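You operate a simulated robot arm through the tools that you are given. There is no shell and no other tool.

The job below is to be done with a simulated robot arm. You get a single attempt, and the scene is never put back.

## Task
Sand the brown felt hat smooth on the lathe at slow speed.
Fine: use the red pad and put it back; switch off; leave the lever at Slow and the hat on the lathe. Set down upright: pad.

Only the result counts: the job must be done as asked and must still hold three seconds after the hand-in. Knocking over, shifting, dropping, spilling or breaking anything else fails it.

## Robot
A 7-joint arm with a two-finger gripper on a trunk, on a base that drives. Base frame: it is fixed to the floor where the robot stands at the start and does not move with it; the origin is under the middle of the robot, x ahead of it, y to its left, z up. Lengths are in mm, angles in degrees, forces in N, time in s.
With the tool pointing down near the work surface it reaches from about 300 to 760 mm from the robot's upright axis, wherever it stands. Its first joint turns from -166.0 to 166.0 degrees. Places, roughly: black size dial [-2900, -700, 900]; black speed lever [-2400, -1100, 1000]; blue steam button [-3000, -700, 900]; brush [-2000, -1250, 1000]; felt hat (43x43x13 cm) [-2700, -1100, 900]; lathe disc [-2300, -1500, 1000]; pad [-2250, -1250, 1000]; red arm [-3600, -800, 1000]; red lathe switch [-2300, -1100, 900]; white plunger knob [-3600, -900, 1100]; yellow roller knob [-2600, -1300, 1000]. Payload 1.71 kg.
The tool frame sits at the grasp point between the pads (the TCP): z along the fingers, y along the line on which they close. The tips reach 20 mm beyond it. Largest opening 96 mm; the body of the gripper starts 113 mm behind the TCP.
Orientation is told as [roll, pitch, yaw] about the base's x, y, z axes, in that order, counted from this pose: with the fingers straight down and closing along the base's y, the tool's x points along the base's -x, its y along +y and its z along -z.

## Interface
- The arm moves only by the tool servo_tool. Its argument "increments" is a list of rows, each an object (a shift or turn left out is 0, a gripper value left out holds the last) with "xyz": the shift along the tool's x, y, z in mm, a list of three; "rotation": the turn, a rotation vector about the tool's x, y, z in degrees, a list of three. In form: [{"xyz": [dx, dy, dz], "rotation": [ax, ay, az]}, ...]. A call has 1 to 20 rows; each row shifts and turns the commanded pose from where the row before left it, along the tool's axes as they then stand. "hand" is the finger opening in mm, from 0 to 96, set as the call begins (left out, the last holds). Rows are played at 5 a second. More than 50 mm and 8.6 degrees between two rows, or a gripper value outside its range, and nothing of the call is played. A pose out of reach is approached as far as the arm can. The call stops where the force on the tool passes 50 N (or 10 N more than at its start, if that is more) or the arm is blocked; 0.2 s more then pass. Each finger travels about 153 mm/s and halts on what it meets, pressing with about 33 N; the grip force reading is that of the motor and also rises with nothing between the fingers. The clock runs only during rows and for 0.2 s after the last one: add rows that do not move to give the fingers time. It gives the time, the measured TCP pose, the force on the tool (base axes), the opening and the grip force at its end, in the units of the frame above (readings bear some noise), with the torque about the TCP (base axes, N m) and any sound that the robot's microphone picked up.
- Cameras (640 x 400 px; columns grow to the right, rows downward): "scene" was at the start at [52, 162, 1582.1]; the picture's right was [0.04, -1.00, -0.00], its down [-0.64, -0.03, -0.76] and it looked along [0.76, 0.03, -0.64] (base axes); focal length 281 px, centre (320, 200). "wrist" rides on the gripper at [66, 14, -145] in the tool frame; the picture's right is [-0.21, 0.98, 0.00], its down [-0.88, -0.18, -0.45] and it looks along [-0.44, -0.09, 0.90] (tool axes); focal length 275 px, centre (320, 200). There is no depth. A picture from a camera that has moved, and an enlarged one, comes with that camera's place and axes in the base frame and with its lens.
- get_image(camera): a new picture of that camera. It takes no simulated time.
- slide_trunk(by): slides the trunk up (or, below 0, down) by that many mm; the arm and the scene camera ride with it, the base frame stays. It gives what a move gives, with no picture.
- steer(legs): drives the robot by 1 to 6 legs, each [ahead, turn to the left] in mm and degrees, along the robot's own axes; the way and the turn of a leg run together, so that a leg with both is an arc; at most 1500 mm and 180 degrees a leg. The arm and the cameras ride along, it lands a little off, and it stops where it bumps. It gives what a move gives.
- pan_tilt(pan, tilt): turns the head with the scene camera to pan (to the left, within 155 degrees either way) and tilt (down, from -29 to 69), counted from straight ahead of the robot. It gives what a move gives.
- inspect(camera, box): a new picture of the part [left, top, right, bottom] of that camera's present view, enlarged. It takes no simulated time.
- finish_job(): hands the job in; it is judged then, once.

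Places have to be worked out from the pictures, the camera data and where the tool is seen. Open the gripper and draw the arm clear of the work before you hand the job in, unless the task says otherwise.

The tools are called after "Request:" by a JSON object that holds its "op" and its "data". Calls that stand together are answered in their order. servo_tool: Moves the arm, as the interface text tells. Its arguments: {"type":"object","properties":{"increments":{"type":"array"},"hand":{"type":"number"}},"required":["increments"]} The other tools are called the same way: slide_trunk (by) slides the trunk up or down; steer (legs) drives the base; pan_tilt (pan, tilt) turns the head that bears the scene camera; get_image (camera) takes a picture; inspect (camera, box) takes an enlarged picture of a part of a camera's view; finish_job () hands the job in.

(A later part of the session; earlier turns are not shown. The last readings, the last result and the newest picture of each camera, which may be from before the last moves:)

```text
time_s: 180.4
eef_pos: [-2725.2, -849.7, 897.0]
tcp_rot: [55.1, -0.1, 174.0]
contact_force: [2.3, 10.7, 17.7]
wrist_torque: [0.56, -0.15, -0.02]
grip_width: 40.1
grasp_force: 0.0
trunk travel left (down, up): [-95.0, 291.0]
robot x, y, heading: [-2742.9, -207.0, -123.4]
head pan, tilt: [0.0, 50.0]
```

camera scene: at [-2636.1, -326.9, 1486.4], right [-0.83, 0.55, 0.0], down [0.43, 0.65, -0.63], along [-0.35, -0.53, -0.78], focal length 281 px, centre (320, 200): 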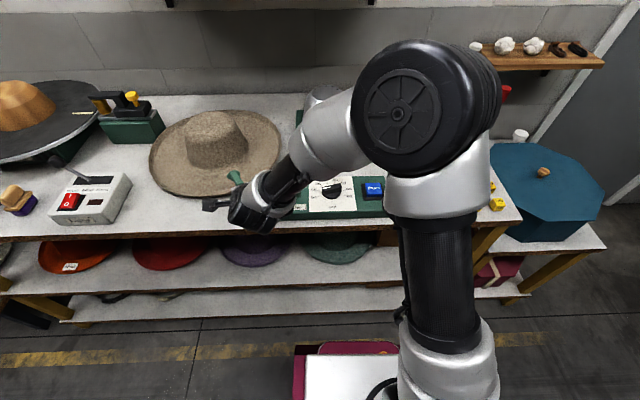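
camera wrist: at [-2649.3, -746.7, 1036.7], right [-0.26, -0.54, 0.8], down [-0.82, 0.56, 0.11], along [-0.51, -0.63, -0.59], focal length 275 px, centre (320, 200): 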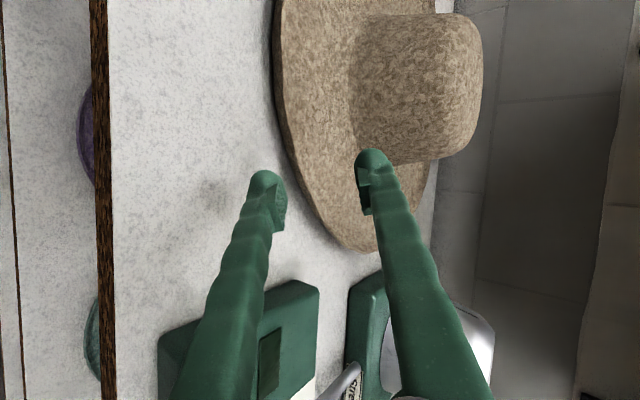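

Bench contact at z≈898.8 with this tilt. I raise 2.5 mm and advance toward the lip until the lower finger meets it.

Request:
{"op": "servo_tool", "data": {"increments": [{"xyz": [0, 3.3, -2.3]}, {"xyz": [0, 2.87, 4.1]}, {"xyz": [0, 2.87, 4.1]}, {"xyz": [0, 2.87, 4.1]}, {"xyz": [0, 2.87, 4.1]}, {"xyz": [0, 2.87, 4.1]}, {"xyz": [0, 2.87, 4.1]}, {"xyz": [0, 2.87, 4.1]}, {"xyz": [0, 0, 0]}]}}

Request:
{"op": "servo_tool", "data": {"increments": [{"xyz": [0, 1.72, 2.46]}, {"xyz": [0, 1.72, 2.46]}, {"xyz": [0, 0, 0]}]}}

Request:
{"op": "inspect", "data": {"camera": "wrist", "box": [220, 80, 400, 280]}}

```text
time_s: 182.4
eef_pos: [-2731.2, -886.6, 900.4]
tcp_rot: [54.8, -0.1, 174.0]
contact_force: [-0.9, -0.1, 0.1]
wrist_torque: [-0.02, -0.01, -0.03]
grip_width: 43.9
grasp_force: 0.0
trunk travel left (down, up): [-95.0, 291.0]
robot x, y, heading: [-2741.0, -207.9, -123.5]
head pan, tilt: [0.0, 50.0]
```

```text
time_s: 183.2
eef_pos: [-2732.5, -892.2, 900.0]
tcp_rot: [54.8, 0.0, 174.1]
contact_force: [0.0, 0.3, 0.7]
wrist_torque: [0.02, -0.05, -0.03]
grip_width: 43.9
grasp_force: 0.0
trunk travel left (down, up): [-95.0, 291.0]
robot x, y, heading: [-2744.4, -204.7, -123.4]
head pan, tilt: [0.0, 50.0]
```

```text
2.00 times, centred on (310, 180) of wrist
camera zoom: at [-2653.4, -788.1, 995.1], right [-0.26, -0.54, 0.8], down [-0.82, 0.56, 0.11], along [-0.51, -0.63, -0.59], focal length 551 px, centre (340, 240)
```

zoom: 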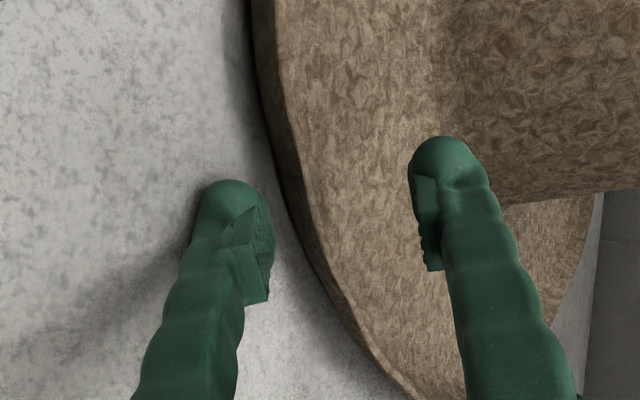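

Lower tip is about 10 mm from the wall base. I advance in small steps until it touches.

Request:
{"op": "servo_tool", "data": {"increments": [{"xyz": [0, 1.72, 2.46]}, {"xyz": [0, 1.72, 2.46]}, {"xyz": [0, 0, 0]}]}}

Request:
{"op": "servo_tool", "data": {"increments": [{"xyz": [0, 1.15, 1.64]}, {"xyz": [0, 0, 0]}]}}

Request:
{"op": "servo_tool", "data": {"increments": [{"xyz": [0, 1.15, 1.64]}, {"xyz": [0, 0, 0]}]}}

Request:
{"op": "inspect", "data": {"camera": "wrist", "box": [220, 80, 400, 280]}}

```text
time_s: 184.0
eef_pos: [-2732.1, -897.6, 900.7]
tcp_rot: [54.8, -0.1, 174.0]
contact_force: [0.4, -0.2, 0.4]
wrist_torque: [0.0, -0.01, -0.05]
grip_width: 43.8
grasp_force: 0.0
trunk travel left (down, up): [-95.0, 291.0]
robot x, y, heading: [-2743.1, -208.3, -123.5]
head pan, tilt: [0.0, 50.0]
```

```text
time_s: 184.6
eef_pos: [-2731.3, -899.1, 900.1]
tcp_rot: [54.9, -0.1, 174.0]
contact_force: [0.4, 1.1, 0.8]
wrist_torque: [-0.01, 0.0, 0.0]
grip_width: 43.9
grasp_force: 0.3
trunk travel left (down, up): [-95.0, 291.0]
robot x, y, heading: [-2744.5, -210.4, -123.4]
head pan, tilt: [0.0, 50.0]
```

```text
time_s: 185.2
eef_pos: [-2731.2, -900.2, 900.7]
tcp_rot: [54.8, -0.1, 173.9]
contact_force: [-0.5, 6.6, 3.3]
wrist_torque: [0.26, 0.03, 0.03]
grip_width: 45.5
grasp_force: 1.0
trunk travel left (down, up): [-95.0, 291.0]
robot x, y, heading: [-2739.4, -208.6, -123.4]
head pan, tilt: [0.0, 50.0]
```

```text
2.00 times, centred on (310, 180) of wrist
camera zoom: at [-2654.8, -796.1, 996.3], right [-0.26, -0.54, 0.8], down [-0.82, 0.56, 0.11], along [-0.51, -0.63, -0.59], focal length 551 px, centre (340, 240)
```

zoom: 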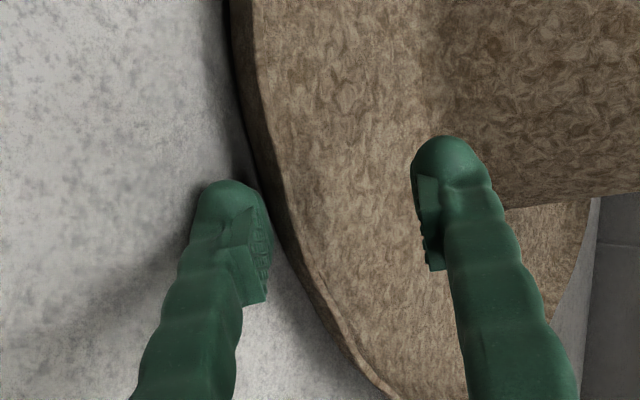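

The lower tip now touches the wall (6 N). I close fully and see what the pinch yields.

Request:
{"op": "servo_tool", "data": {"hand": 0, "increments": [{"xyz": [0, 0, 0]}, {"xyz": [0, 0, 0]}, {"xyz": [0, 0, 0]}]}}

Request:
{"op": "inspect", "data": {"camera": "wrist", "box": [220, 80, 400, 280]}}

Request:
{"op": "get_image", "data": {"camera": "scene"}}

```text
time_s: 186.0
eef_pos: [-2723.6, -886.5, 907.3]
tcp_rot: [55.2, -0.6, 173.8]
contact_force: [0.5, 0.1, -0.4]
wrist_torque: [0.02, 0.05, -0.07]
grip_width: 0.0
grasp_force: 29.8
trunk travel left (down, up): [-95.0, 291.0]
robot x, y, heading: [-2744.2, -208.6, -123.5]
head pan, tilt: [0.0, 50.0]
stopped in row 3: the force on the tool passed its limit at 50 N (the readings are from after the stop); the commanded pose is now the measured one
```

```text
2.00 times, centred on (310, 180) of wrist
camera zoom: at [-2646.4, -781.7, 1000.5], right [-0.25, -0.53, 0.81], down [-0.82, 0.56, 0.11], along [-0.51, -0.63, -0.58], focal length 551 px, centre (340, 240)
```

zoom: 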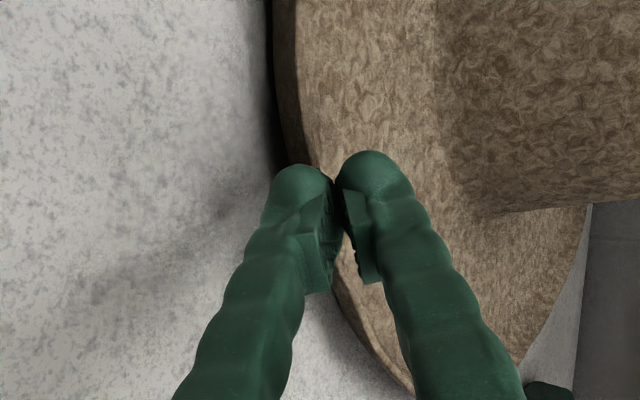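

```text
taken
camera scene: at [-2634.1, -326.7, 1486.4], right [-0.83, 0.55, 0.0], down [0.43, 0.65, -0.63], along [-0.35, -0.53, -0.78], focal length 281 px, centre (320, 200)
```

scene: 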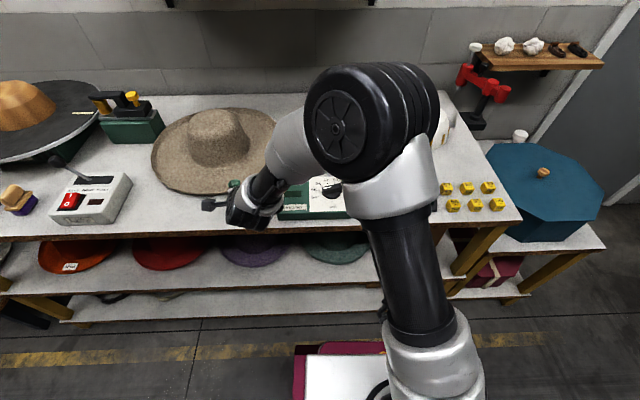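

The wedge-shaped lip squeezed the fingers out. I back away and level the tool low in front of the hat to get a true side-on look at the brim profile.

Request:
{"op": "servo_tool", "data": {"increments": [{"xyz": [2, 8.2, -5.7]}, {"xyz": [2, -8.4, -12]}, {"xyz": [2, -8.4, -12]}, {"xyz": [2, -8.4, -12]}, {"xyz": [2, -8.4, -12]}, {"xyz": [2, -8.4, -12]}, {"xyz": [2, -8.4, -12]}, {"rotation": [-7, 0, 0]}, {"rotation": [-7, 0, 0]}, {"rotation": [-7, 0, 0]}, {"rotation": [-7, 0, 0]}, {"rotation": [-7, 0, 0]}, {"xyz": [0, 0, 0]}]}}

Request:
{"op": "get_image", "data": {"camera": "wrist"}}

Request:
{"op": "get_image", "data": {"camera": "scene"}}

```text
time_s: 188.8
eef_pos: [-2704.1, -801.4, 915.2]
tcp_rot: [90.2, -0.7, 173.7]
contact_force: [-0.1, -1.5, -0.7]
wrist_torque: [0.02, -0.01, 0.01]
grip_width: 0.1
grasp_force: 28.9
trunk travel left (down, up): [-95.0, 291.0]
robot x, y, heading: [-2737.4, -206.6, -123.6]
head pan, tilt: [0.0, 50.0]
```

```text
taken
camera wrist: at [-2623.0, -663.1, 929.0], right [-0.19, 0.02, 0.98], down [-0.83, 0.54, -0.18], along [-0.53, -0.84, -0.08], focal length 275 px, centre (320, 200)
```

wrist: 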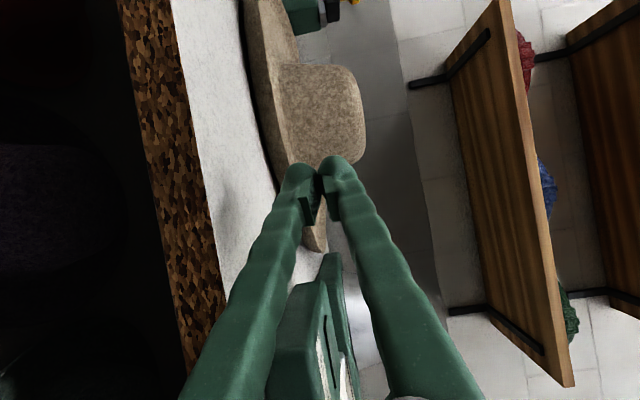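

```text
taken
camera scene: at [-2636.1, -327.2, 1486.4], right [-0.83, 0.55, 0.0], down [0.43, 0.65, -0.63], along [-0.35, -0.53, -0.78], focal length 281 px, centre (320, 200)
```

scene: 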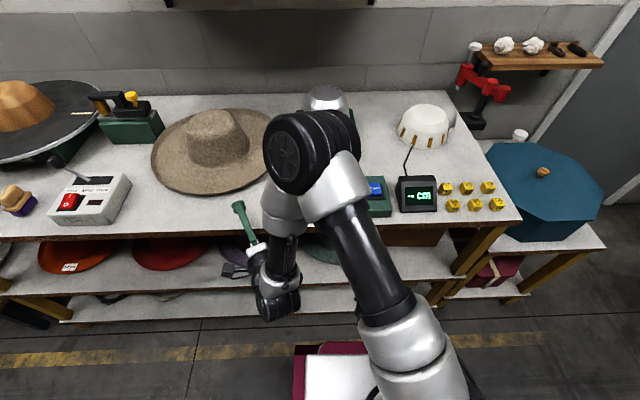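

Nearly edge-on view. I zoom on the hat profile.

Request:
{"op": "inspect", "data": {"camera": "wrist", "box": [220, 0, 380, 150]}}

Request:
{"op": "inspect", "data": {"camera": "wrist", "box": [250, 130, 370, 270]}}

```text
2.67 times, centred on (300, 75) of wrist
camera zoom: at [-2623.0, -663.1, 929.0], right [-0.19, 0.02, 0.98], down [-0.83, 0.54, -0.18], along [-0.53, -0.84, -0.08], focal length 734 px, centre (373, 533)
```

zoom: 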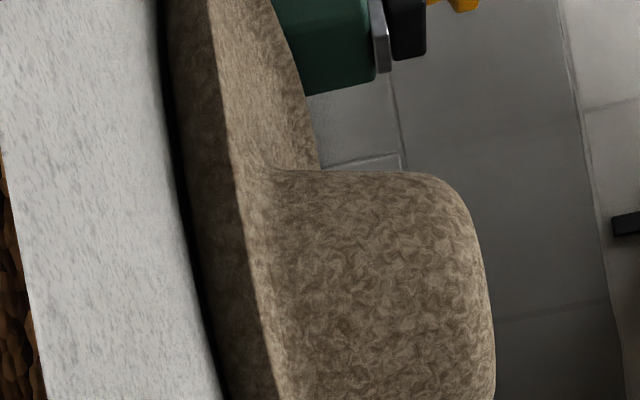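

```text
2.86 times, centred on (310, 200) of wrist
camera zoom: at [-2623.0, -663.1, 929.0], right [-0.19, 0.02, 0.98], down [-0.83, 0.54, -0.18], along [-0.53, -0.84, -0.08], focal length 786 px, centre (349, 200)
```

zoom: 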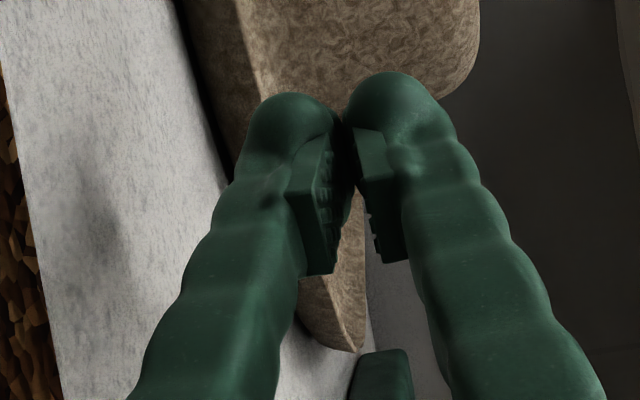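

The profile shows a wedge edge: underside rising at roughly 50°, top nearly flat. A pinch near 27° tilt with little closing travel (about 36 mm opening) should hold better; I set that tilt and look at the rim position.

Request:
{"op": "servo_tool", "data": {"hand": 36, "increments": [{"xyz": [0, 10, 0]}, {"xyz": [0, 10, 0]}, {"rotation": [6.75, 0, 0]}, {"rotation": [6.75, 0, 0]}, {"rotation": [6.75, 0, 0]}, {"rotation": [6.75, 0, 0]}, {"xyz": [0, 9, 17.8]}, {"xyz": [0, 9, 17.8]}, {"xyz": [0, 0, 0]}]}}

Request:
{"op": "get_image", "data": {"camera": "wrist"}}

Request:
{"op": "inspect", "data": {"camera": "scene", "box": [90, 90, 310, 230]}}

```text
time_s: 190.8
eef_pos: [-2709.2, -841.0, 935.7]
tcp_rot: [63.1, -0.7, 173.7]
contact_force: [0.3, 0.1, -0.3]
wrist_torque: [-0.04, 0.02, 0.03]
grip_width: 35.9
grasp_force: 0.0
trunk travel left (down, up): [-95.0, 291.0]
robot x, y, heading: [-2738.3, -210.4, -123.4]
head pan, tilt: [0.0, 50.0]
```

```text
taken
camera wrist: at [-2628.9, -724.9, 1013.7], right [-0.24, -0.42, 0.88], down [-0.82, 0.57, 0.05], along [-0.52, -0.71, -0.48], focal length 275 px, centre (320, 200)
```

wrist: 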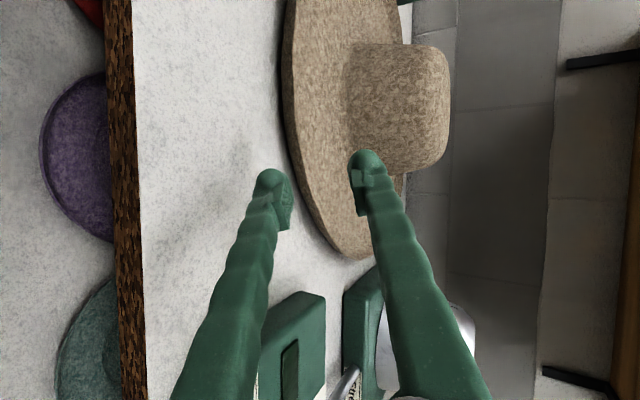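

```text
2.86 times, centred on (200, 160) of scene
camera zoom: at [-2636.1, -326.9, 1486.4], right [-0.83, 0.55, 0.0], down [0.43, 0.65, -0.63], along [-0.35, -0.53, -0.78], focal length 802 px, centre (663, 314)
```

zoom: 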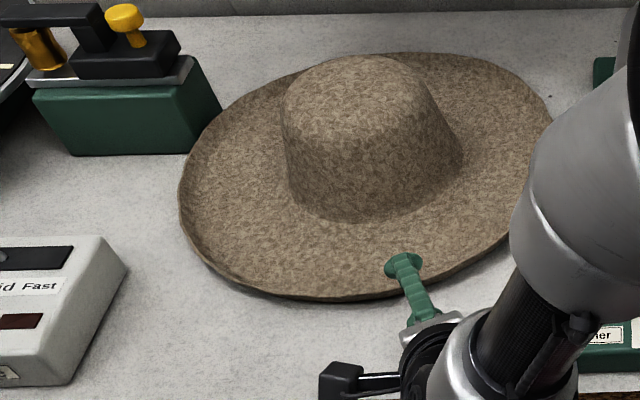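

The rim near the tool is now at about y≈-887. I lower to just above the bench, then slide in.

Request:
{"op": "servo_tool", "data": {"increments": [{"xyz": [0, -5.35, 2.72]}, {"xyz": [0, -5.35, 2.72]}, {"xyz": [0, -5.35, 2.72]}, {"xyz": [0, -5.35, 2.72]}, {"xyz": [0, -5.35, 2.72]}, {"xyz": [0, -4.5, 2.27]}, {"xyz": [0, 0, 0]}]}}

Request:
{"op": "servo_tool", "data": {"increments": [{"xyz": [0, -1.8, 0.9]}, {"xyz": [0, 2.27, 4.45]}, {"xyz": [0, 2.27, 4.45]}, {"xyz": [0, 2.27, 4.45]}, {"xyz": [0, 2.27, 4.45]}, {"xyz": [0, 2.27, 4.45]}, {"xyz": [0, 2.27, 4.45]}, {"xyz": [0, 2.27, 4.45]}, {"xyz": [0, 2.27, 4.45]}, {"xyz": [0, 0, 0]}]}}

Request:
{"op": "inspect", "data": {"camera": "wrist", "box": [220, 80, 400, 280]}}

```text
time_s: 192.4
eef_pos: [-2708.8, -840.9, 901.8]
tcp_rot: [63.1, -0.6, 173.7]
contact_force: [0.5, -0.5, 0.2]
wrist_torque: [0.0, 0.0, 0.0]
grip_width: 36.0
grasp_force: 0.0
trunk travel left (down, up): [-95.0, 291.0]
robot x, y, heading: [-2742.5, -209.3, -123.5]
head pan, tilt: [0.0, 50.0]
```

```text
time_s: 194.6
eef_pos: [-2711.9, -881.3, 899.6]
tcp_rot: [63.1, -0.6, 173.8]
contact_force: [0.2, -0.2, 0.0]
wrist_torque: [0.03, -0.02, 0.01]
grip_width: 36.2
grasp_force: 0.0
trunk travel left (down, up): [-95.0, 291.0]
robot x, y, heading: [-2743.0, -210.8, -123.5]
head pan, tilt: [0.0, 50.0]
```

```text
2.00 times, centred on (310, 180) of wrist
camera zoom: at [-2632.6, -764.7, 977.3], right [-0.24, -0.42, 0.87], down [-0.82, 0.57, 0.05], along [-0.52, -0.7, -0.48], focal length 551 px, centre (340, 240)
```

zoom: 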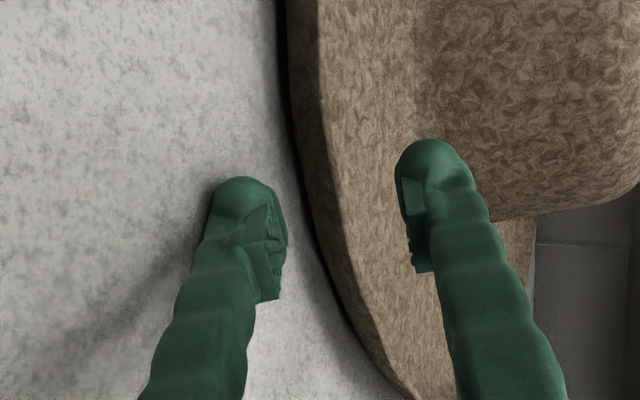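

Clear so far. I drop 1.5 mm and advance in small steps until the lower tip touches.

Request:
{"op": "servo_tool", "data": {"increments": [{"xyz": [0, -1.34, 0.68]}, {"xyz": [0, 1.36, 2.67]}, {"xyz": [0, 1.36, 2.67]}, {"xyz": [0, 1.36, 2.67]}, {"xyz": [0, 0, 0]}]}}

Request:
{"op": "servo_tool", "data": {"increments": [{"xyz": [0, 0.9, 1.78]}, {"xyz": [0, 0, 0]}]}}

Request:
{"op": "servo_tool", "data": {"increments": [{"xyz": [0, 0.9, 1.78]}, {"xyz": [0, 0, 0]}]}}

Request:
{"op": "inspect", "data": {"camera": "wrist", "box": [220, 80, 400, 280]}}

```text
time_s: 195.8
eef_pos: [-2713.3, -889.4, 898.0]
tcp_rot: [63.1, -0.6, 173.7]
contact_force: [-0.1, 0.3, 0.0]
wrist_torque: [-0.02, 0.0, -0.01]
grip_width: 36.0
grasp_force: 0.0
trunk travel left (down, up): [-95.0, 291.0]
robot x, y, heading: [-2740.6, -209.8, -123.4]
head pan, tilt: [0.0, 50.0]
```

```text
time_s: 196.4
eef_pos: [-2712.5, -892.1, 898.0]
tcp_rot: [63.2, -0.6, 173.7]
contact_force: [0.7, -0.2, 0.6]
wrist_torque: [0.01, 0.0, 0.01]
grip_width: 35.9
grasp_force: 0.0
trunk travel left (down, up): [-95.0, 291.0]
robot x, y, heading: [-2741.4, -207.6, -123.6]
head pan, tilt: [0.0, 50.0]
```

```text
time_s: 197.0
eef_pos: [-2713.8, -893.6, 897.9]
tcp_rot: [63.1, -0.6, 173.8]
contact_force: [0.5, -0.7, -0.5]
wrist_torque: [0.02, 0.0, 0.01]
grip_width: 36.5
grasp_force: 0.0
trunk travel left (down, up): [-95.0, 291.0]
robot x, y, heading: [-2741.9, -210.6, -123.7]
head pan, tilt: [0.0, 50.0]
```

```text
2.00 times, centred on (310, 180) of wrist
camera zoom: at [-2633.9, -778.4, 975.3], right [-0.24, -0.42, 0.87], down [-0.82, 0.57, 0.05], along [-0.52, -0.7, -0.48], focal length 551 px, centre (340, 240)
```

zoom: 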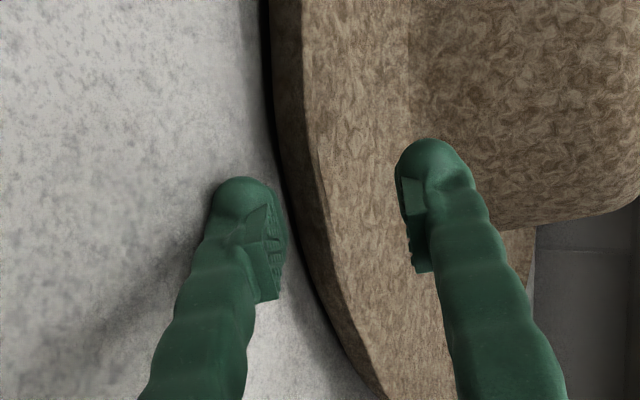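

Close to the wall now. Two more small steps.

Request:
{"op": "servo_tool", "data": {"increments": [{"xyz": [0, 0.9, 1.78]}, {"xyz": [0, 0.9, 1.78]}, {"xyz": [0, 0, 0]}]}}

Request:
{"op": "servo_tool", "data": {"increments": [{"xyz": [0, 0.9, 1.78]}, {"xyz": [0, 0, 0]}]}}

Request:
{"op": "inspect", "data": {"camera": "wrist", "box": [220, 80, 400, 280]}}

```text
time_s: 197.8
eef_pos: [-2713.1, -897.9, 897.0]
tcp_rot: [63.1, -0.6, 173.9]
contact_force: [-0.4, -0.2, 0.2]
wrist_torque: [0.01, -0.04, -0.03]
grip_width: 35.9
grasp_force: 0.0
trunk travel left (down, up): [-95.0, 291.0]
robot x, y, heading: [-2741.0, -202.7, -123.4]
head pan, tilt: [0.0, 50.0]
```

```text
time_s: 198.4
eef_pos: [-2714.7, -899.9, 897.6]
tcp_rot: [63.1, -0.6, 173.8]
contact_force: [0.3, 0.5, 0.4]
wrist_torque: [-0.01, 0.02, -0.01]
grip_width: 36.1
grasp_force: 0.2
trunk travel left (down, up): [-95.0, 291.0]
robot x, y, heading: [-2742.9, -206.7, -123.5]
head pan, tilt: [0.0, 50.0]
```

```text
2.00 times, centred on (310, 180) of wrist
camera zoom: at [-2634.7, -784.3, 975.5], right [-0.24, -0.42, 0.87], down [-0.82, 0.57, 0.05], along [-0.52, -0.7, -0.48], focal length 551 px, centre (340, 240)
```

zoom: 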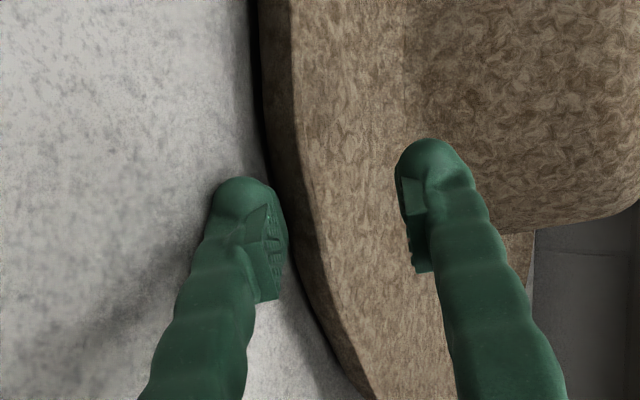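

Light contact at the lip. I close in stages: first to 27 mm.

Request:
{"op": "servo_tool", "data": {"hand": 27, "increments": [{"xyz": [0, 0, 0]}, {"xyz": [0, 0, 0]}]}}

Request:
{"op": "inspect", "data": {"camera": "wrist", "box": [220, 80, 400, 280]}}

```text
time_s: 199.0
eef_pos: [-2713.9, -900.6, 898.0]
tcp_rot: [63.0, -0.6, 173.8]
contact_force: [-0.5, 0.9, -0.4]
wrist_torque: [0.0, 0.01, 0.0]
grip_width: 27.2
grasp_force: 0.2
trunk travel left (down, up): [-95.0, 291.0]
robot x, y, heading: [-2742.7, -207.9, -123.4]
head pan, tilt: [0.0, 50.0]
```

```text
2.00 times, centred on (310, 180) of wrist
camera zoom: at [-2634.7, -784.2, 975.5], right [-0.24, -0.42, 0.87], down [-0.82, 0.57, 0.05], along [-0.52, -0.7, -0.48], focal length 551 px, centre (340, 240)
```

zoom: 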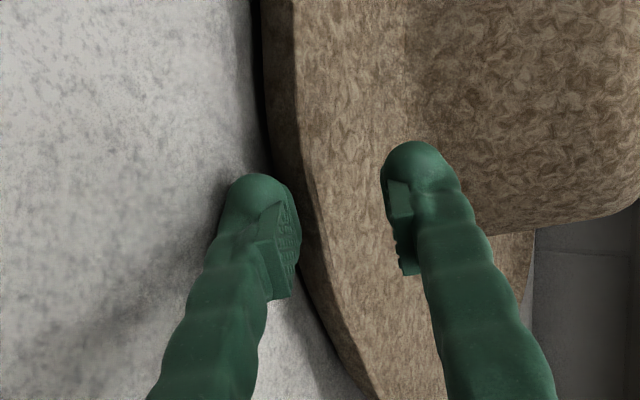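

The hat barely moved. Next to 20 mm.

Request:
{"op": "servo_tool", "data": {"hand": 20, "increments": [{"xyz": [0, 0, 0]}, {"xyz": [0, 0, 0]}]}}

Request:
{"op": "inspect", "data": {"camera": "wrist", "box": [220, 80, 400, 280]}}

```text
time_s: 199.6
eef_pos: [-2713.6, -900.6, 897.9]
tcp_rot: [63.1, -0.6, 173.8]
contact_force: [0.4, 0.4, -0.5]
wrist_torque: [0.03, 0.0, 0.01]
grip_width: 20.5
grasp_force: 0.1
trunk travel left (down, up): [-95.0, 291.0]
robot x, y, heading: [-2740.8, -208.9, -123.5]
head pan, tilt: [0.0, 50.0]
```

```text
2.00 times, centred on (310, 180) of wrist
camera zoom: at [-2634.7, -784.2, 975.5], right [-0.24, -0.42, 0.87], down [-0.82, 0.57, 0.05], along [-0.52, -0.7, -0.48], focal length 551 px, centre (340, 240)
```

zoom: 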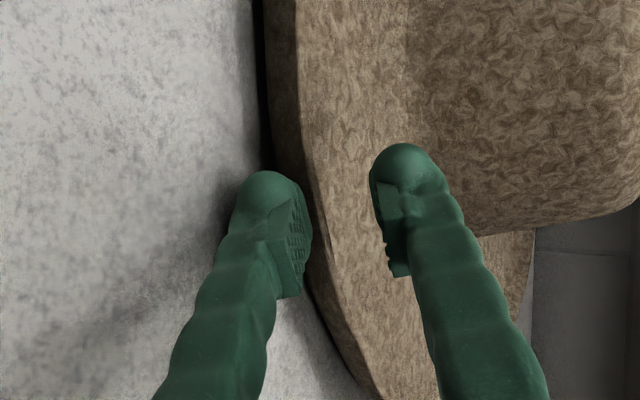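

Still gentle. I continue to 13 mm.

Request:
{"op": "servo_tool", "data": {"hand": 13, "increments": [{"xyz": [0, 0, 0]}, {"xyz": [0, 0, 0]}]}}

Request:
{"op": "inspect", "data": {"camera": "wrist", "box": [220, 80, 400, 280]}}

```text
time_s: 200.2
eef_pos: [-2713.9, -900.7, 898.1]
tcp_rot: [63.1, -0.6, 173.8]
contact_force: [0.2, 0.3, 2.7]
wrist_torque: [-0.08, -0.03, 0.0]
grip_width: 14.1
grasp_force: 0.7
trunk travel left (down, up): [-95.0, 291.0]
robot x, y, heading: [-2743.2, -208.2, -123.6]
head pan, tilt: [0.0, 50.0]
```

```text
2.00 times, centred on (310, 180) of wrist
camera zoom: at [-2634.6, -784.1, 975.8], right [-0.24, -0.42, 0.88], down [-0.82, 0.57, 0.05], along [-0.52, -0.71, -0.48], focal length 551 px, centre (340, 240)
```

zoom: 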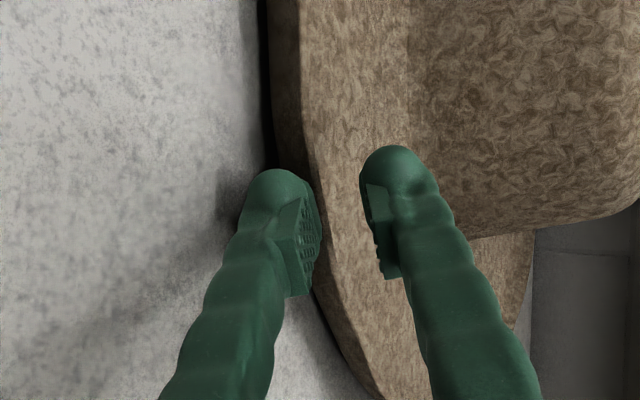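

Now both fingers are in contact (upper tip on the brim, 2.7 N). I tighten to 9 mm.

Request:
{"op": "servo_tool", "data": {"hand": 9, "increments": [{"xyz": [0, 0, 0]}, {"xyz": [0, 0, 0]}]}}

Request:
{"op": "inspect", "data": {"camera": "wrist", "box": [220, 80, 400, 280]}}

```text
time_s: 200.8
eef_pos: [-2713.7, -900.6, 897.7]
tcp_rot: [63.1, -0.6, 173.9]
contact_force: [0.6, 0.3, 1.5]
wrist_torque: [0.0, -0.01, 0.03]
grip_width: 10.0
grasp_force: 0.8
trunk travel left (down, up): [-95.0, 291.0]
robot x, y, heading: [-2739.4, -209.3, -123.7]
head pan, tilt: [0.0, 50.0]
```

```text
2.00 times, centred on (310, 180) of wrist
camera zoom: at [-2634.7, -784.1, 975.6], right [-0.24, -0.42, 0.88], down [-0.82, 0.57, 0.05], along [-0.52, -0.71, -0.48], focal length 551 px, centre (340, 240)
```

zoom: 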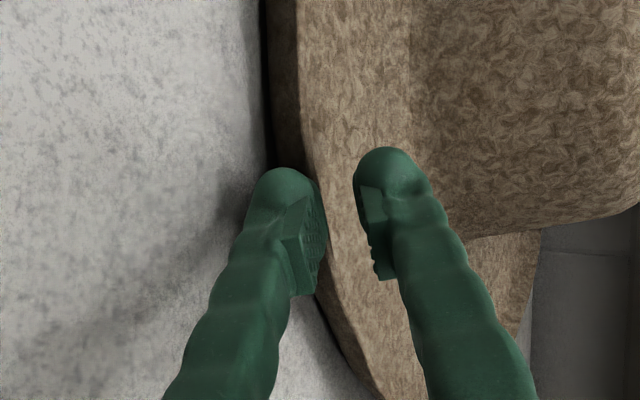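

The rim is now held with a 10 mm gap. I tighten further to 4 mm.

Request:
{"op": "servo_tool", "data": {"hand": 4, "increments": [{"xyz": [0, 0, 0]}, {"xyz": [0, 0, 0]}]}}

Request:
{"op": "inspect", "data": {"camera": "wrist", "box": [220, 80, 400, 280]}}

```text
time_s: 201.4
eef_pos: [-2714.2, -900.2, 897.7]
tcp_rot: [63.1, -0.6, 173.8]
contact_force: [-0.1, 2.0, 2.8]
wrist_torque: [-0.07, 0.0, 0.03]
grip_width: 4.8
grasp_force: 0.7
trunk travel left (down, up): [-95.0, 291.0]
robot x, y, heading: [-2741.2, -204.3, -123.6]
head pan, tilt: [0.0, 50.0]
```

```text
2.00 times, centred on (310, 180) of wrist
camera zoom: at [-2634.6, -784.0, 975.7], right [-0.24, -0.42, 0.88], down [-0.82, 0.57, 0.05], along [-0.52, -0.71, -0.48], focal length 551 px, centre (340, 240)
```

zoom: 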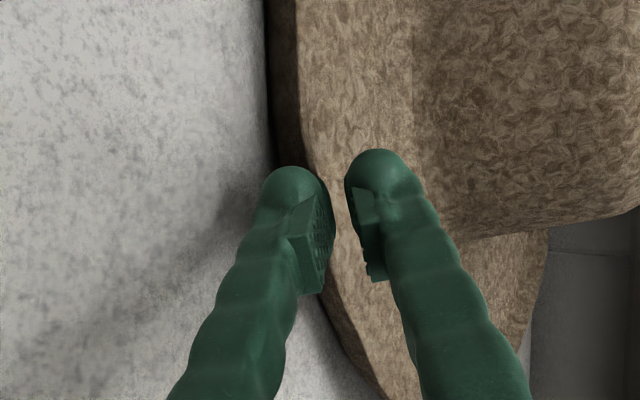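

At 4.8 mm the rim is still between the pads, so it is a thin sheet after all. I close fully to grip.

Request:
{"op": "servo_tool", "data": {"hand": 0, "increments": [{"xyz": [0, 0, 0]}, {"xyz": [0, 0, 0]}, {"xyz": [0, 0, 0]}]}}

Request:
{"op": "inspect", "data": {"camera": "wrist", "box": [220, 80, 400, 280]}}

```text
time_s: 202.2
eef_pos: [-2713.0, -901.2, 897.5]
tcp_rot: [63.1, -0.6, 173.6]
contact_force: [0.1, 0.1, 1.2]
wrist_torque: [-0.04, -0.04, -0.03]
grip_width: 0.2
grasp_force: 29.3
trunk travel left (down, up): [-95.0, 291.0]
robot x, y, heading: [-2740.3, -207.1, -123.7]
head pan, tilt: [0.0, 50.0]
```

```text
2.00 times, centred on (310, 180) of wrist
camera zoom: at [-2634.8, -784.2, 975.6], right [-0.24, -0.42, 0.88], down [-0.82, 0.57, 0.05], along [-0.52, -0.7, -0.48], focal length 551 px, centre (340, 240)
```

zoom: 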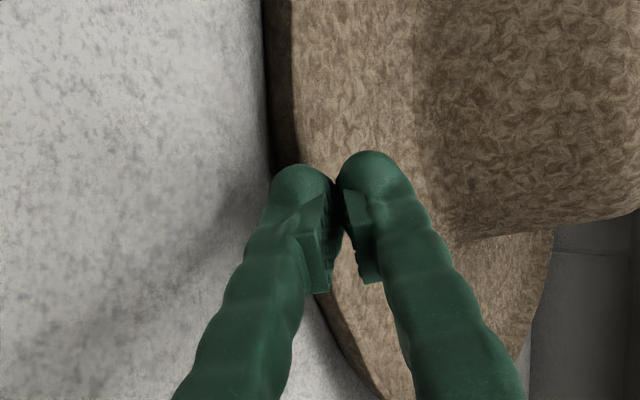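

The fingers slid up and over the rim; the wall was outside the lower finger all along. I now try the pinch from above: tool about 62° down with one finger outside the lip and the other inside it.

Request:
{"op": "servo_tool", "data": {"increments": [{"xyz": [0, 8.9, -4.5]}, {"xyz": [0, 8.9, -4.5]}, {"xyz": [0, 13.4, -6.8]}, {"xyz": [0, 9, -9]}, {"rotation": [7, 0, 0]}, {"rotation": [7, 0, 0]}, {"rotation": [7, 0, 0]}, {"rotation": [7, 0, 0]}, {"rotation": [7, 0, 0]}, {"xyz": [0, 0, 0]}]}}

Request:
{"op": "servo_tool", "data": {"hand": 40, "increments": [{"xyz": [0, 0, 0]}, {"xyz": [0, 0, 0]}]}}

Request:
{"op": "get_image", "data": {"camera": "wrist"}}

Request:
{"op": "inspect", "data": {"camera": "wrist", "box": [220, 80, 400, 280]}}

```text
time_s: 204.4
eef_pos: [-2712.9, -896.6, 944.9]
tcp_rot: [28.1, -0.6, 173.7]
contact_force: [-0.5, 0.6, 0.1]
wrist_torque: [0.01, -0.03, -0.01]
grip_width: 0.1
grasp_force: 29.2
trunk travel left (down, up): [-95.0, 291.0]
robot x, y, heading: [-2743.0, -204.3, -123.6]
head pan, tilt: [0.0, 50.0]
```

```text
time_s: 205.0
eef_pos: [-2713.8, -896.1, 944.6]
tcp_rot: [28.0, -0.7, 173.7]
contact_force: [0.6, -0.1, 0.9]
wrist_torque: [0.01, -0.02, -0.04]
grip_width: 40.1
grasp_force: 0.1
trunk travel left (down, up): [-95.0, 291.0]
robot x, y, heading: [-2740.3, -208.8, -123.5]
head pan, tilt: [0.0, 50.0]
```

```text
taken
camera wrist: at [-2640.9, -847.0, 1078.6], right [-0.29, -0.84, 0.46], down [-0.83, 0.47, 0.31], along [-0.48, -0.29, -0.83], focal length 275 px, centre (320, 200)
```

wrist: 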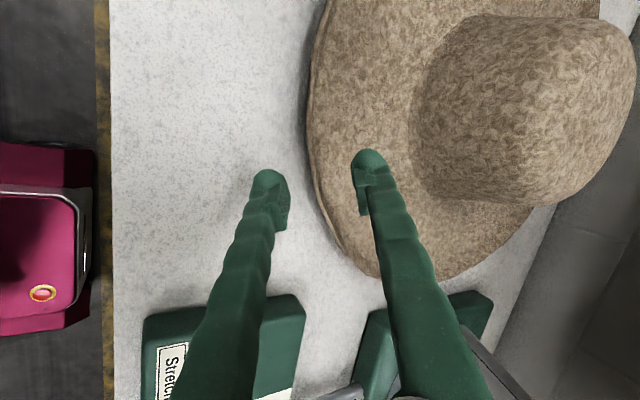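

```text
2.00 times, centred on (310, 180) of wrist
camera zoom: at [-2640.9, -847.0, 1078.6], right [-0.29, -0.84, 0.46], down [-0.83, 0.47, 0.31], along [-0.48, -0.29, -0.83], focal length 551 px, centre (340, 240)
```

zoom: 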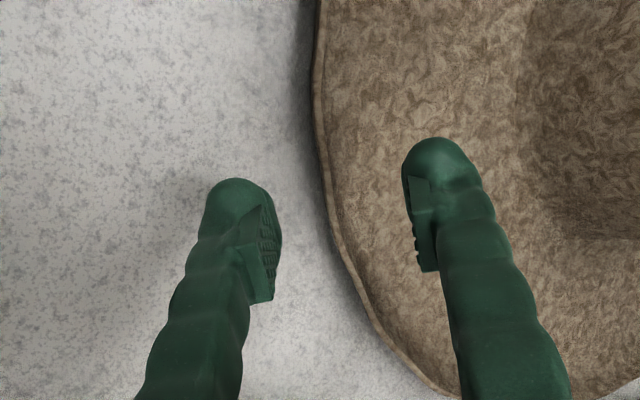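

From this steeper view the rim is clearly between the fingers, at about y≈-912. I descend along so the lip ends up centred between the pads.

Request:
{"op": "servo_tool", "data": {"increments": [{"xyz": [0, -1.8, 7.47]}, {"xyz": [0, -1.8, 7.47]}, {"xyz": [0, -1.8, 7.47]}, {"xyz": [0, -1.8, 7.47]}, {"xyz": [0, 0, 0]}]}}

Request:
{"op": "inspect", "data": {"camera": "wrist", "box": [220, 80, 400, 280]}}

Request:
{"op": "servo_tool", "data": {"increments": [{"xyz": [0, -0.9, 3.74]}, {"xyz": [0, -0.9, 3.74]}, {"xyz": [0, -0.9, 3.74]}, {"xyz": [0, 0, 0]}]}}

Request:
{"op": "inspect", "data": {"camera": "wrist", "box": [220, 80, 400, 280]}}

```text
time_s: 206.2
eef_pos: [-2713.6, -903.3, 916.4]
tcp_rot: [28.1, -0.5, 173.7]
contact_force: [0.1, -1.4, -0.7]
wrist_torque: [-0.01, 0.0, 0.0]
grip_width: 39.8
grasp_force: 0.1
trunk travel left (down, up): [-95.0, 291.0]
robot x, y, heading: [-2741.2, -210.1, -123.5]
head pan, tilt: [0.0, 50.0]
```

```text
2.00 times, centred on (310, 180) of wrist
camera zoom: at [-2641.7, -854.0, 1049.3], right [-0.29, -0.84, 0.46], down [-0.83, 0.47, 0.31], along [-0.48, -0.29, -0.83], focal length 551 px, centre (340, 240)
```

zoom: 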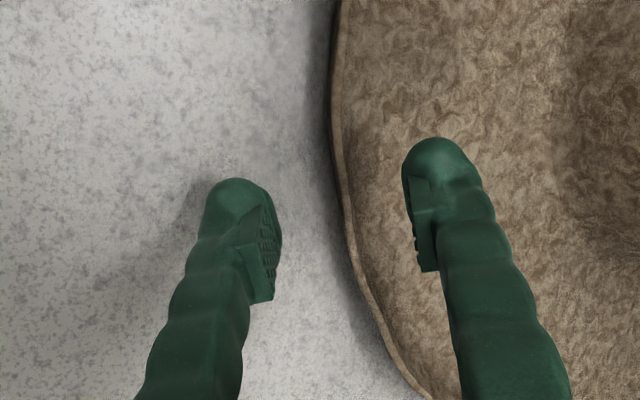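

```text
time_s: 207.2
eef_pos: [-2715.6, -907.2, 902.2]
tcp_rot: [28.1, -0.7, 173.8]
contact_force: [0.0, 0.3, -0.8]
wrist_torque: [0.03, 0.0, 0.01]
grip_width: 40.2
grasp_force: 0.1
trunk travel left (down, up): [-95.0, 291.0]
robot x, y, heading: [-2741.7, -207.6, -123.4]
head pan, tilt: [0.0, 50.0]
```

```text
2.00 times, centred on (310, 180) of wrist
camera zoom: at [-2642.7, -857.2, 1037.7], right [-0.29, -0.84, 0.46], down [-0.83, 0.47, 0.31], along [-0.48, -0.29, -0.83], focal length 551 px, centre (340, 240)
```

zoom: 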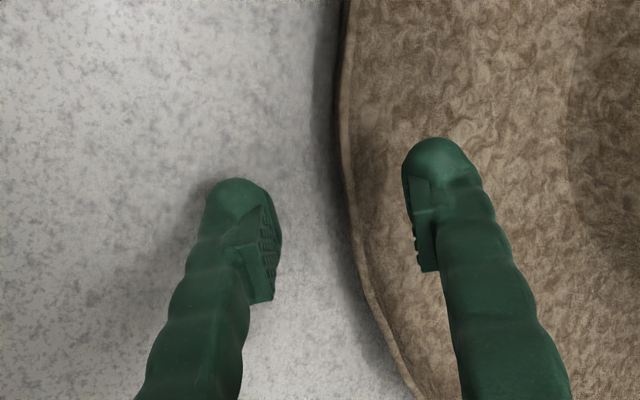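

The rim sits midway between the fingers, no contact yet. I go down in 2 mm steps until something touches.

Request:
{"op": "servo_tool", "data": {"increments": [{"xyz": [0, -0.94, 1.77]}, {"xyz": [0, -0.94, 1.77]}, {"xyz": [0, 0, 0]}]}}

Request:
{"op": "servo_tool", "data": {"increments": [{"xyz": [0, -0.94, 1.77]}, {"xyz": [0, 0, 0]}]}}

Request:
{"op": "servo_tool", "data": {"increments": [{"xyz": [0, -0.94, 1.77]}, {"xyz": [0, 0, 0]}]}}

Request:
{"op": "inspect", "data": {"camera": "wrist", "box": [220, 80, 400, 280]}}

```text
time_s: 208.0
eef_pos: [-2714.5, -907.3, 899.5]
tcp_rot: [28.1, -0.7, 173.7]
contact_force: [-0.5, -0.1, -0.5]
wrist_torque: [0.0, 0.06, 0.06]
grip_width: 40.2
grasp_force: 0.1
trunk travel left (down, up): [-95.0, 291.0]
robot x, y, heading: [-2743.4, -208.3, -123.6]
head pan, tilt: [0.0, 50.0]
```

```text
time_s: 208.6
eef_pos: [-2715.1, -906.1, 897.6]
tcp_rot: [28.1, -0.6, 173.6]
contact_force: [-0.2, -0.6, -0.2]
wrist_torque: [0.0, -0.01, -0.01]
grip_width: 39.9
grasp_force: 0.0
trunk travel left (down, up): [-95.0, 291.0]
robot x, y, heading: [-2739.8, -205.2, -123.6]
head pan, tilt: [0.0, 50.0]
```

```text
time_s: 209.2
eef_pos: [-2716.5, -906.8, 895.6]
tcp_rot: [28.1, -0.7, 173.7]
contact_force: [0.0, -0.3, -0.4]
wrist_torque: [-0.01, 0.02, 0.04]
grip_width: 39.9
grasp_force: 0.1
trunk travel left (down, up): [-95.0, 291.0]
robot x, y, heading: [-2743.6, -207.6, -123.3]
head pan, tilt: [0.0, 50.0]
```

```text
2.00 times, centred on (310, 180) of wrist
camera zoom: at [-2643.0, -856.9, 1030.1], right [-0.29, -0.84, 0.46], down [-0.83, 0.47, 0.31], along [-0.48, -0.29, -0.83], focal length 551 px, centre (340, 240)
```

zoom: 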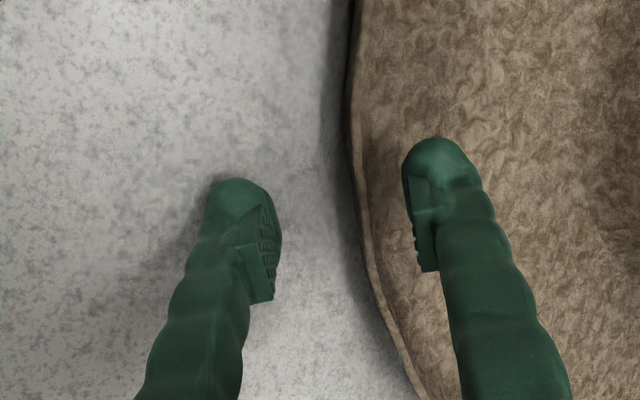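

Still free; I move 4 mm inward to re-centre and keep descending.

Request:
{"op": "servo_tool", "data": {"increments": [{"xyz": [0, 3.5, 1.9]}, {"xyz": [0, -0.94, 1.77]}, {"xyz": [0, 0, 0]}]}}

Request:
{"op": "servo_tool", "data": {"increments": [{"xyz": [0, -0.94, 1.77]}, {"xyz": [0, 0, 0]}]}}

Request:
{"op": "servo_tool", "data": {"increments": [{"xyz": [0, -0.94, 1.77]}, {"xyz": [0, 0, 0]}]}}

Request:
{"op": "servo_tool", "data": {"increments": [{"xyz": [0, -0.94, 1.77]}, {"xyz": [0, 0, 0]}]}}

Request:
{"op": "inspect", "data": {"camera": "wrist", "box": [220, 80, 400, 280]}}

```text
time_s: 210.0
eef_pos: [-2715.3, -911.4, 893.7]
tcp_rot: [28.1, -0.5, 173.8]
contact_force: [0.8, -0.1, 0.8]
wrist_torque: [0.0, 0.01, 0.0]
grip_width: 40.1
grasp_force: 0.1
trunk travel left (down, up): [-95.0, 291.0]
robot x, y, heading: [-2744.5, -210.8, -123.5]
head pan, tilt: [0.0, 50.0]
```

```text
time_s: 210.6
eef_pos: [-2716.0, -910.2, 892.1]
tcp_rot: [28.1, -0.6, 173.6]
contact_force: [-0.2, -0.5, -0.4]
wrist_torque: [0.0, -0.03, 0.02]
grip_width: 40.2
grasp_force: 0.1
trunk travel left (down, up): [-95.0, 291.0]
robot x, y, heading: [-2743.1, -205.7, -123.6]
head pan, tilt: [0.0, 50.0]
```

```text
time_s: 211.2
eef_pos: [-2716.2, -910.2, 892.3]
tcp_rot: [28.1, -0.5, 173.7]
contact_force: [0.4, 1.9, 3.3]
wrist_torque: [0.12, -0.02, 0.0]
grip_width: 40.3
grasp_force: 0.1
trunk travel left (down, up): [-95.0, 291.0]
robot x, y, heading: [-2742.9, -208.8, -123.2]
head pan, tilt: [0.0, 50.0]
```

```text
time_s: 211.8
eef_pos: [-2716.0, -910.4, 889.1]
tcp_rot: [28.3, -0.5, 173.7]
contact_force: [-0.4, 7.8, 22.1]
wrist_torque: [0.63, -0.08, -0.06]
grip_width: 38.7
grasp_force: 0.2
trunk travel left (down, up): [-95.0, 291.0]
robot x, y, heading: [-2742.1, -209.4, -123.5]
head pan, tilt: [0.0, 50.0]
```

```text
2.00 times, centred on (310, 180) of wrist
camera zoom: at [-2643.7, -859.8, 1024.5], right [-0.29, -0.83, 0.47], down [-0.83, 0.47, 0.31], along [-0.48, -0.29, -0.83], focal length 551 px, centre (340, 240)
```

zoom: 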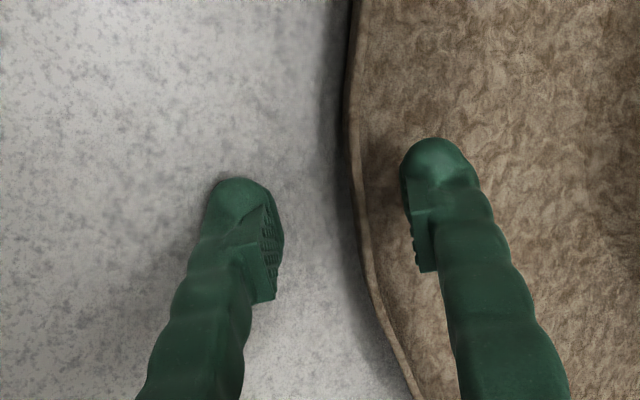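

The outer finger touches the bench at z≈891.5, with the inner finger inside the rim. I raise 1.5 mm and close in stages.

Request:
{"op": "servo_tool", "data": {"increments": [{"xyz": [0, 1.4, -2.6]}, {"xyz": [0, 0, 0]}]}}

Request:
{"op": "servo_tool", "data": {"hand": 28, "increments": [{"xyz": [0, 0, 0]}, {"xyz": [0, 0, 0]}]}}

Request:
{"op": "inspect", "data": {"camera": "wrist", "box": [220, 80, 400, 280]}}

Request:
{"op": "servo_tool", "data": {"hand": 20, "increments": [{"xyz": [0, 0, 0]}, {"xyz": [0, 0, 0]}]}}

Request:
{"op": "inspect", "data": {"camera": "wrist", "box": [220, 80, 400, 280]}}

```text
time_s: 212.4
eef_pos: [-2716.8, -909.8, 891.1]
tcp_rot: [28.2, -0.6, 173.9]
contact_force: [1.4, 2.5, 12.0]
wrist_torque: [0.3, -0.13, -0.03]
grip_width: 38.8
grasp_force: 0.0
trunk travel left (down, up): [-95.0, 291.0]
robot x, y, heading: [-2739.6, -210.1, -123.4]
head pan, tilt: [0.0, 50.0]
```

```text
time_s: 213.0
eef_pos: [-2716.3, -911.8, 889.4]
tcp_rot: [28.0, -0.5, 173.7]
contact_force: [0.3, -0.2, 0.7]
wrist_torque: [0.0, -0.02, 0.01]
grip_width: 28.2
grasp_force: 0.0
trunk travel left (down, up): [-95.0, 291.0]
robot x, y, heading: [-2741.8, -208.2, -123.5]
head pan, tilt: [0.0, 50.0]
```

```text
2.00 times, centred on (310, 180) of wrist
camera zoom: at [-2644.4, -861.6, 1023.8], right [-0.29, -0.84, 0.46], down [-0.83, 0.46, 0.32], along [-0.48, -0.29, -0.83], focal length 551 px, centre (340, 240)
```

zoom: 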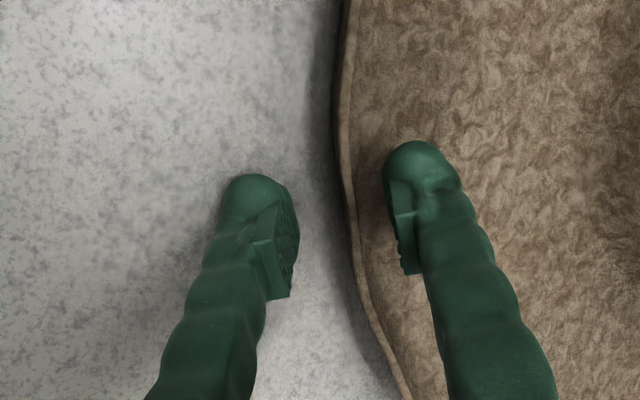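

```text
time_s: 213.6
eef_pos: [-2715.8, -911.1, 890.4]
tcp_rot: [28.1, -0.5, 173.6]
contact_force: [-0.8, -0.8, 1.6]
wrist_torque: [0.0, 0.01, 0.0]
grip_width: 21.1
grasp_force: 0.9
trunk travel left (down, up): [-95.0, 291.0]
robot x, y, heading: [-2740.7, -208.3, -123.7]
head pan, tilt: [0.0, 50.0]
```

```text
2.00 times, centred on (310, 180) of wrist
camera zoom: at [-2644.2, -861.6, 1024.5], right [-0.29, -0.84, 0.46], down [-0.83, 0.47, 0.31], along [-0.48, -0.29, -0.83], focal length 551 px, centre (340, 240)
```

zoom: 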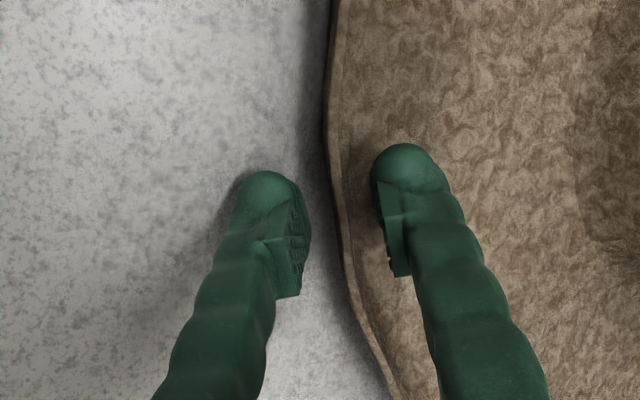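

The inner finger is now pulling the lip toward the outer one, a proper pinch forming. I close on to 14 mm, then further.

Request:
{"op": "servo_tool", "data": {"hand": 14, "increments": [{"xyz": [0, 0, 0]}, {"xyz": [0, 0, 0]}]}}

Request:
{"op": "inspect", "data": {"camera": "wrist", "box": [220, 80, 400, 280]}}

Request:
{"op": "servo_tool", "data": {"hand": 8, "increments": [{"xyz": [0, 0, 0]}, {"xyz": [0, 0, 0]}]}}

Request:
{"op": "inspect", "data": {"camera": "wrist", "box": [220, 80, 400, 280]}}

```text
time_s: 214.2
eef_pos: [-2716.3, -910.8, 890.8]
tcp_rot: [28.0, -0.6, 173.7]
contact_force: [0.9, -0.6, 0.0]
wrist_torque: [0.35, -0.08, 0.0]
grip_width: 15.0
grasp_force: 21.1
trunk travel left (down, up): [-95.0, 291.0]
robot x, y, heading: [-2740.2, -209.3, -123.6]
head pan, tilt: [0.0, 50.0]
```

```text
2.00 times, centred on (310, 180) of wrist
camera zoom: at [-2644.1, -861.5, 1024.4], right [-0.29, -0.84, 0.46], down [-0.83, 0.47, 0.31], along [-0.48, -0.29, -0.83], focal length 551 px, centre (340, 240)
```

zoom: 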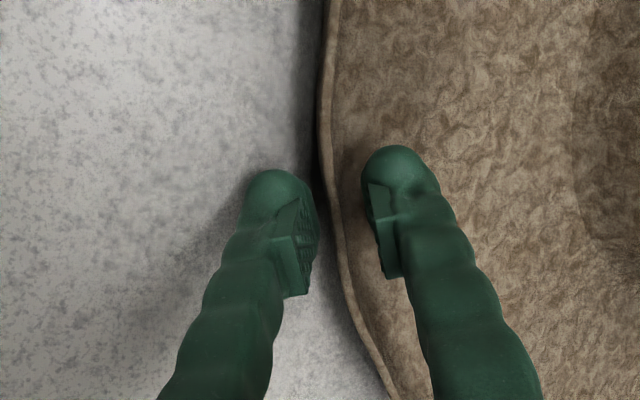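

```text
time_s: 214.8
eef_pos: [-2717.0, -911.2, 888.7]
tcp_rot: [28.0, -0.6, 173.7]
contact_force: [-0.2, -0.7, -2.2]
wrist_torque: [0.33, -0.09, 0.03]
grip_width: 11.3
grasp_force: 33.1
trunk travel left (down, up): [-95.0, 291.0]
robot x, y, heading: [-2742.2, -207.1, -123.7]
head pan, tilt: [0.0, 50.0]
```

```text
2.00 times, centred on (310, 180) of wrist
camera zoom: at [-2644.2, -861.5, 1024.1], right [-0.29, -0.84, 0.46], down [-0.83, 0.46, 0.31], along [-0.48, -0.29, -0.83], focal length 551 px, centre (340, 240)
```

zoom: 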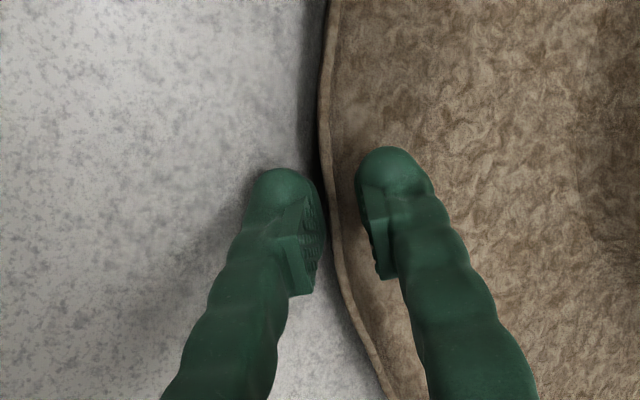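

A real grip: 33 N at 11.3 mm width. I hold with full closing command and check it is stable.

Request:
{"op": "servo_tool", "data": {"hand": 0, "increments": [{"xyz": [0, 0, 0]}, {"xyz": [0, 0, 0]}, {"xyz": [0, 0, 0]}]}}

Request:
{"op": "inspect", "data": {"camera": "wrist", "box": [220, 80, 400, 280]}}

```text
time_s: 215.6
eef_pos: [-2715.8, -910.7, 890.2]
tcp_rot: [28.1, -0.6, 173.7]
contact_force: [-0.3, 0.5, -1.9]
wrist_torque: [0.38, -0.08, -0.03]
grip_width: 9.6
grasp_force: 33.0
trunk travel left (down, up): [-95.0, 291.0]
robot x, y, heading: [-2740.1, -208.9, -123.1]
head pan, tilt: [0.0, 50.0]
```

```text
2.00 times, centred on (310, 180) of wrist
camera zoom: at [-2644.2, -861.7, 1024.3], right [-0.29, -0.84, 0.46], down [-0.83, 0.47, 0.31], along [-0.48, -0.29, -0.83], focal length 551 px, centre (340, 240)
```

zoom: 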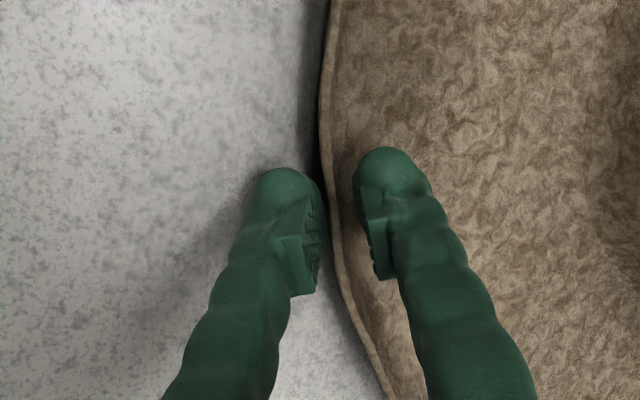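

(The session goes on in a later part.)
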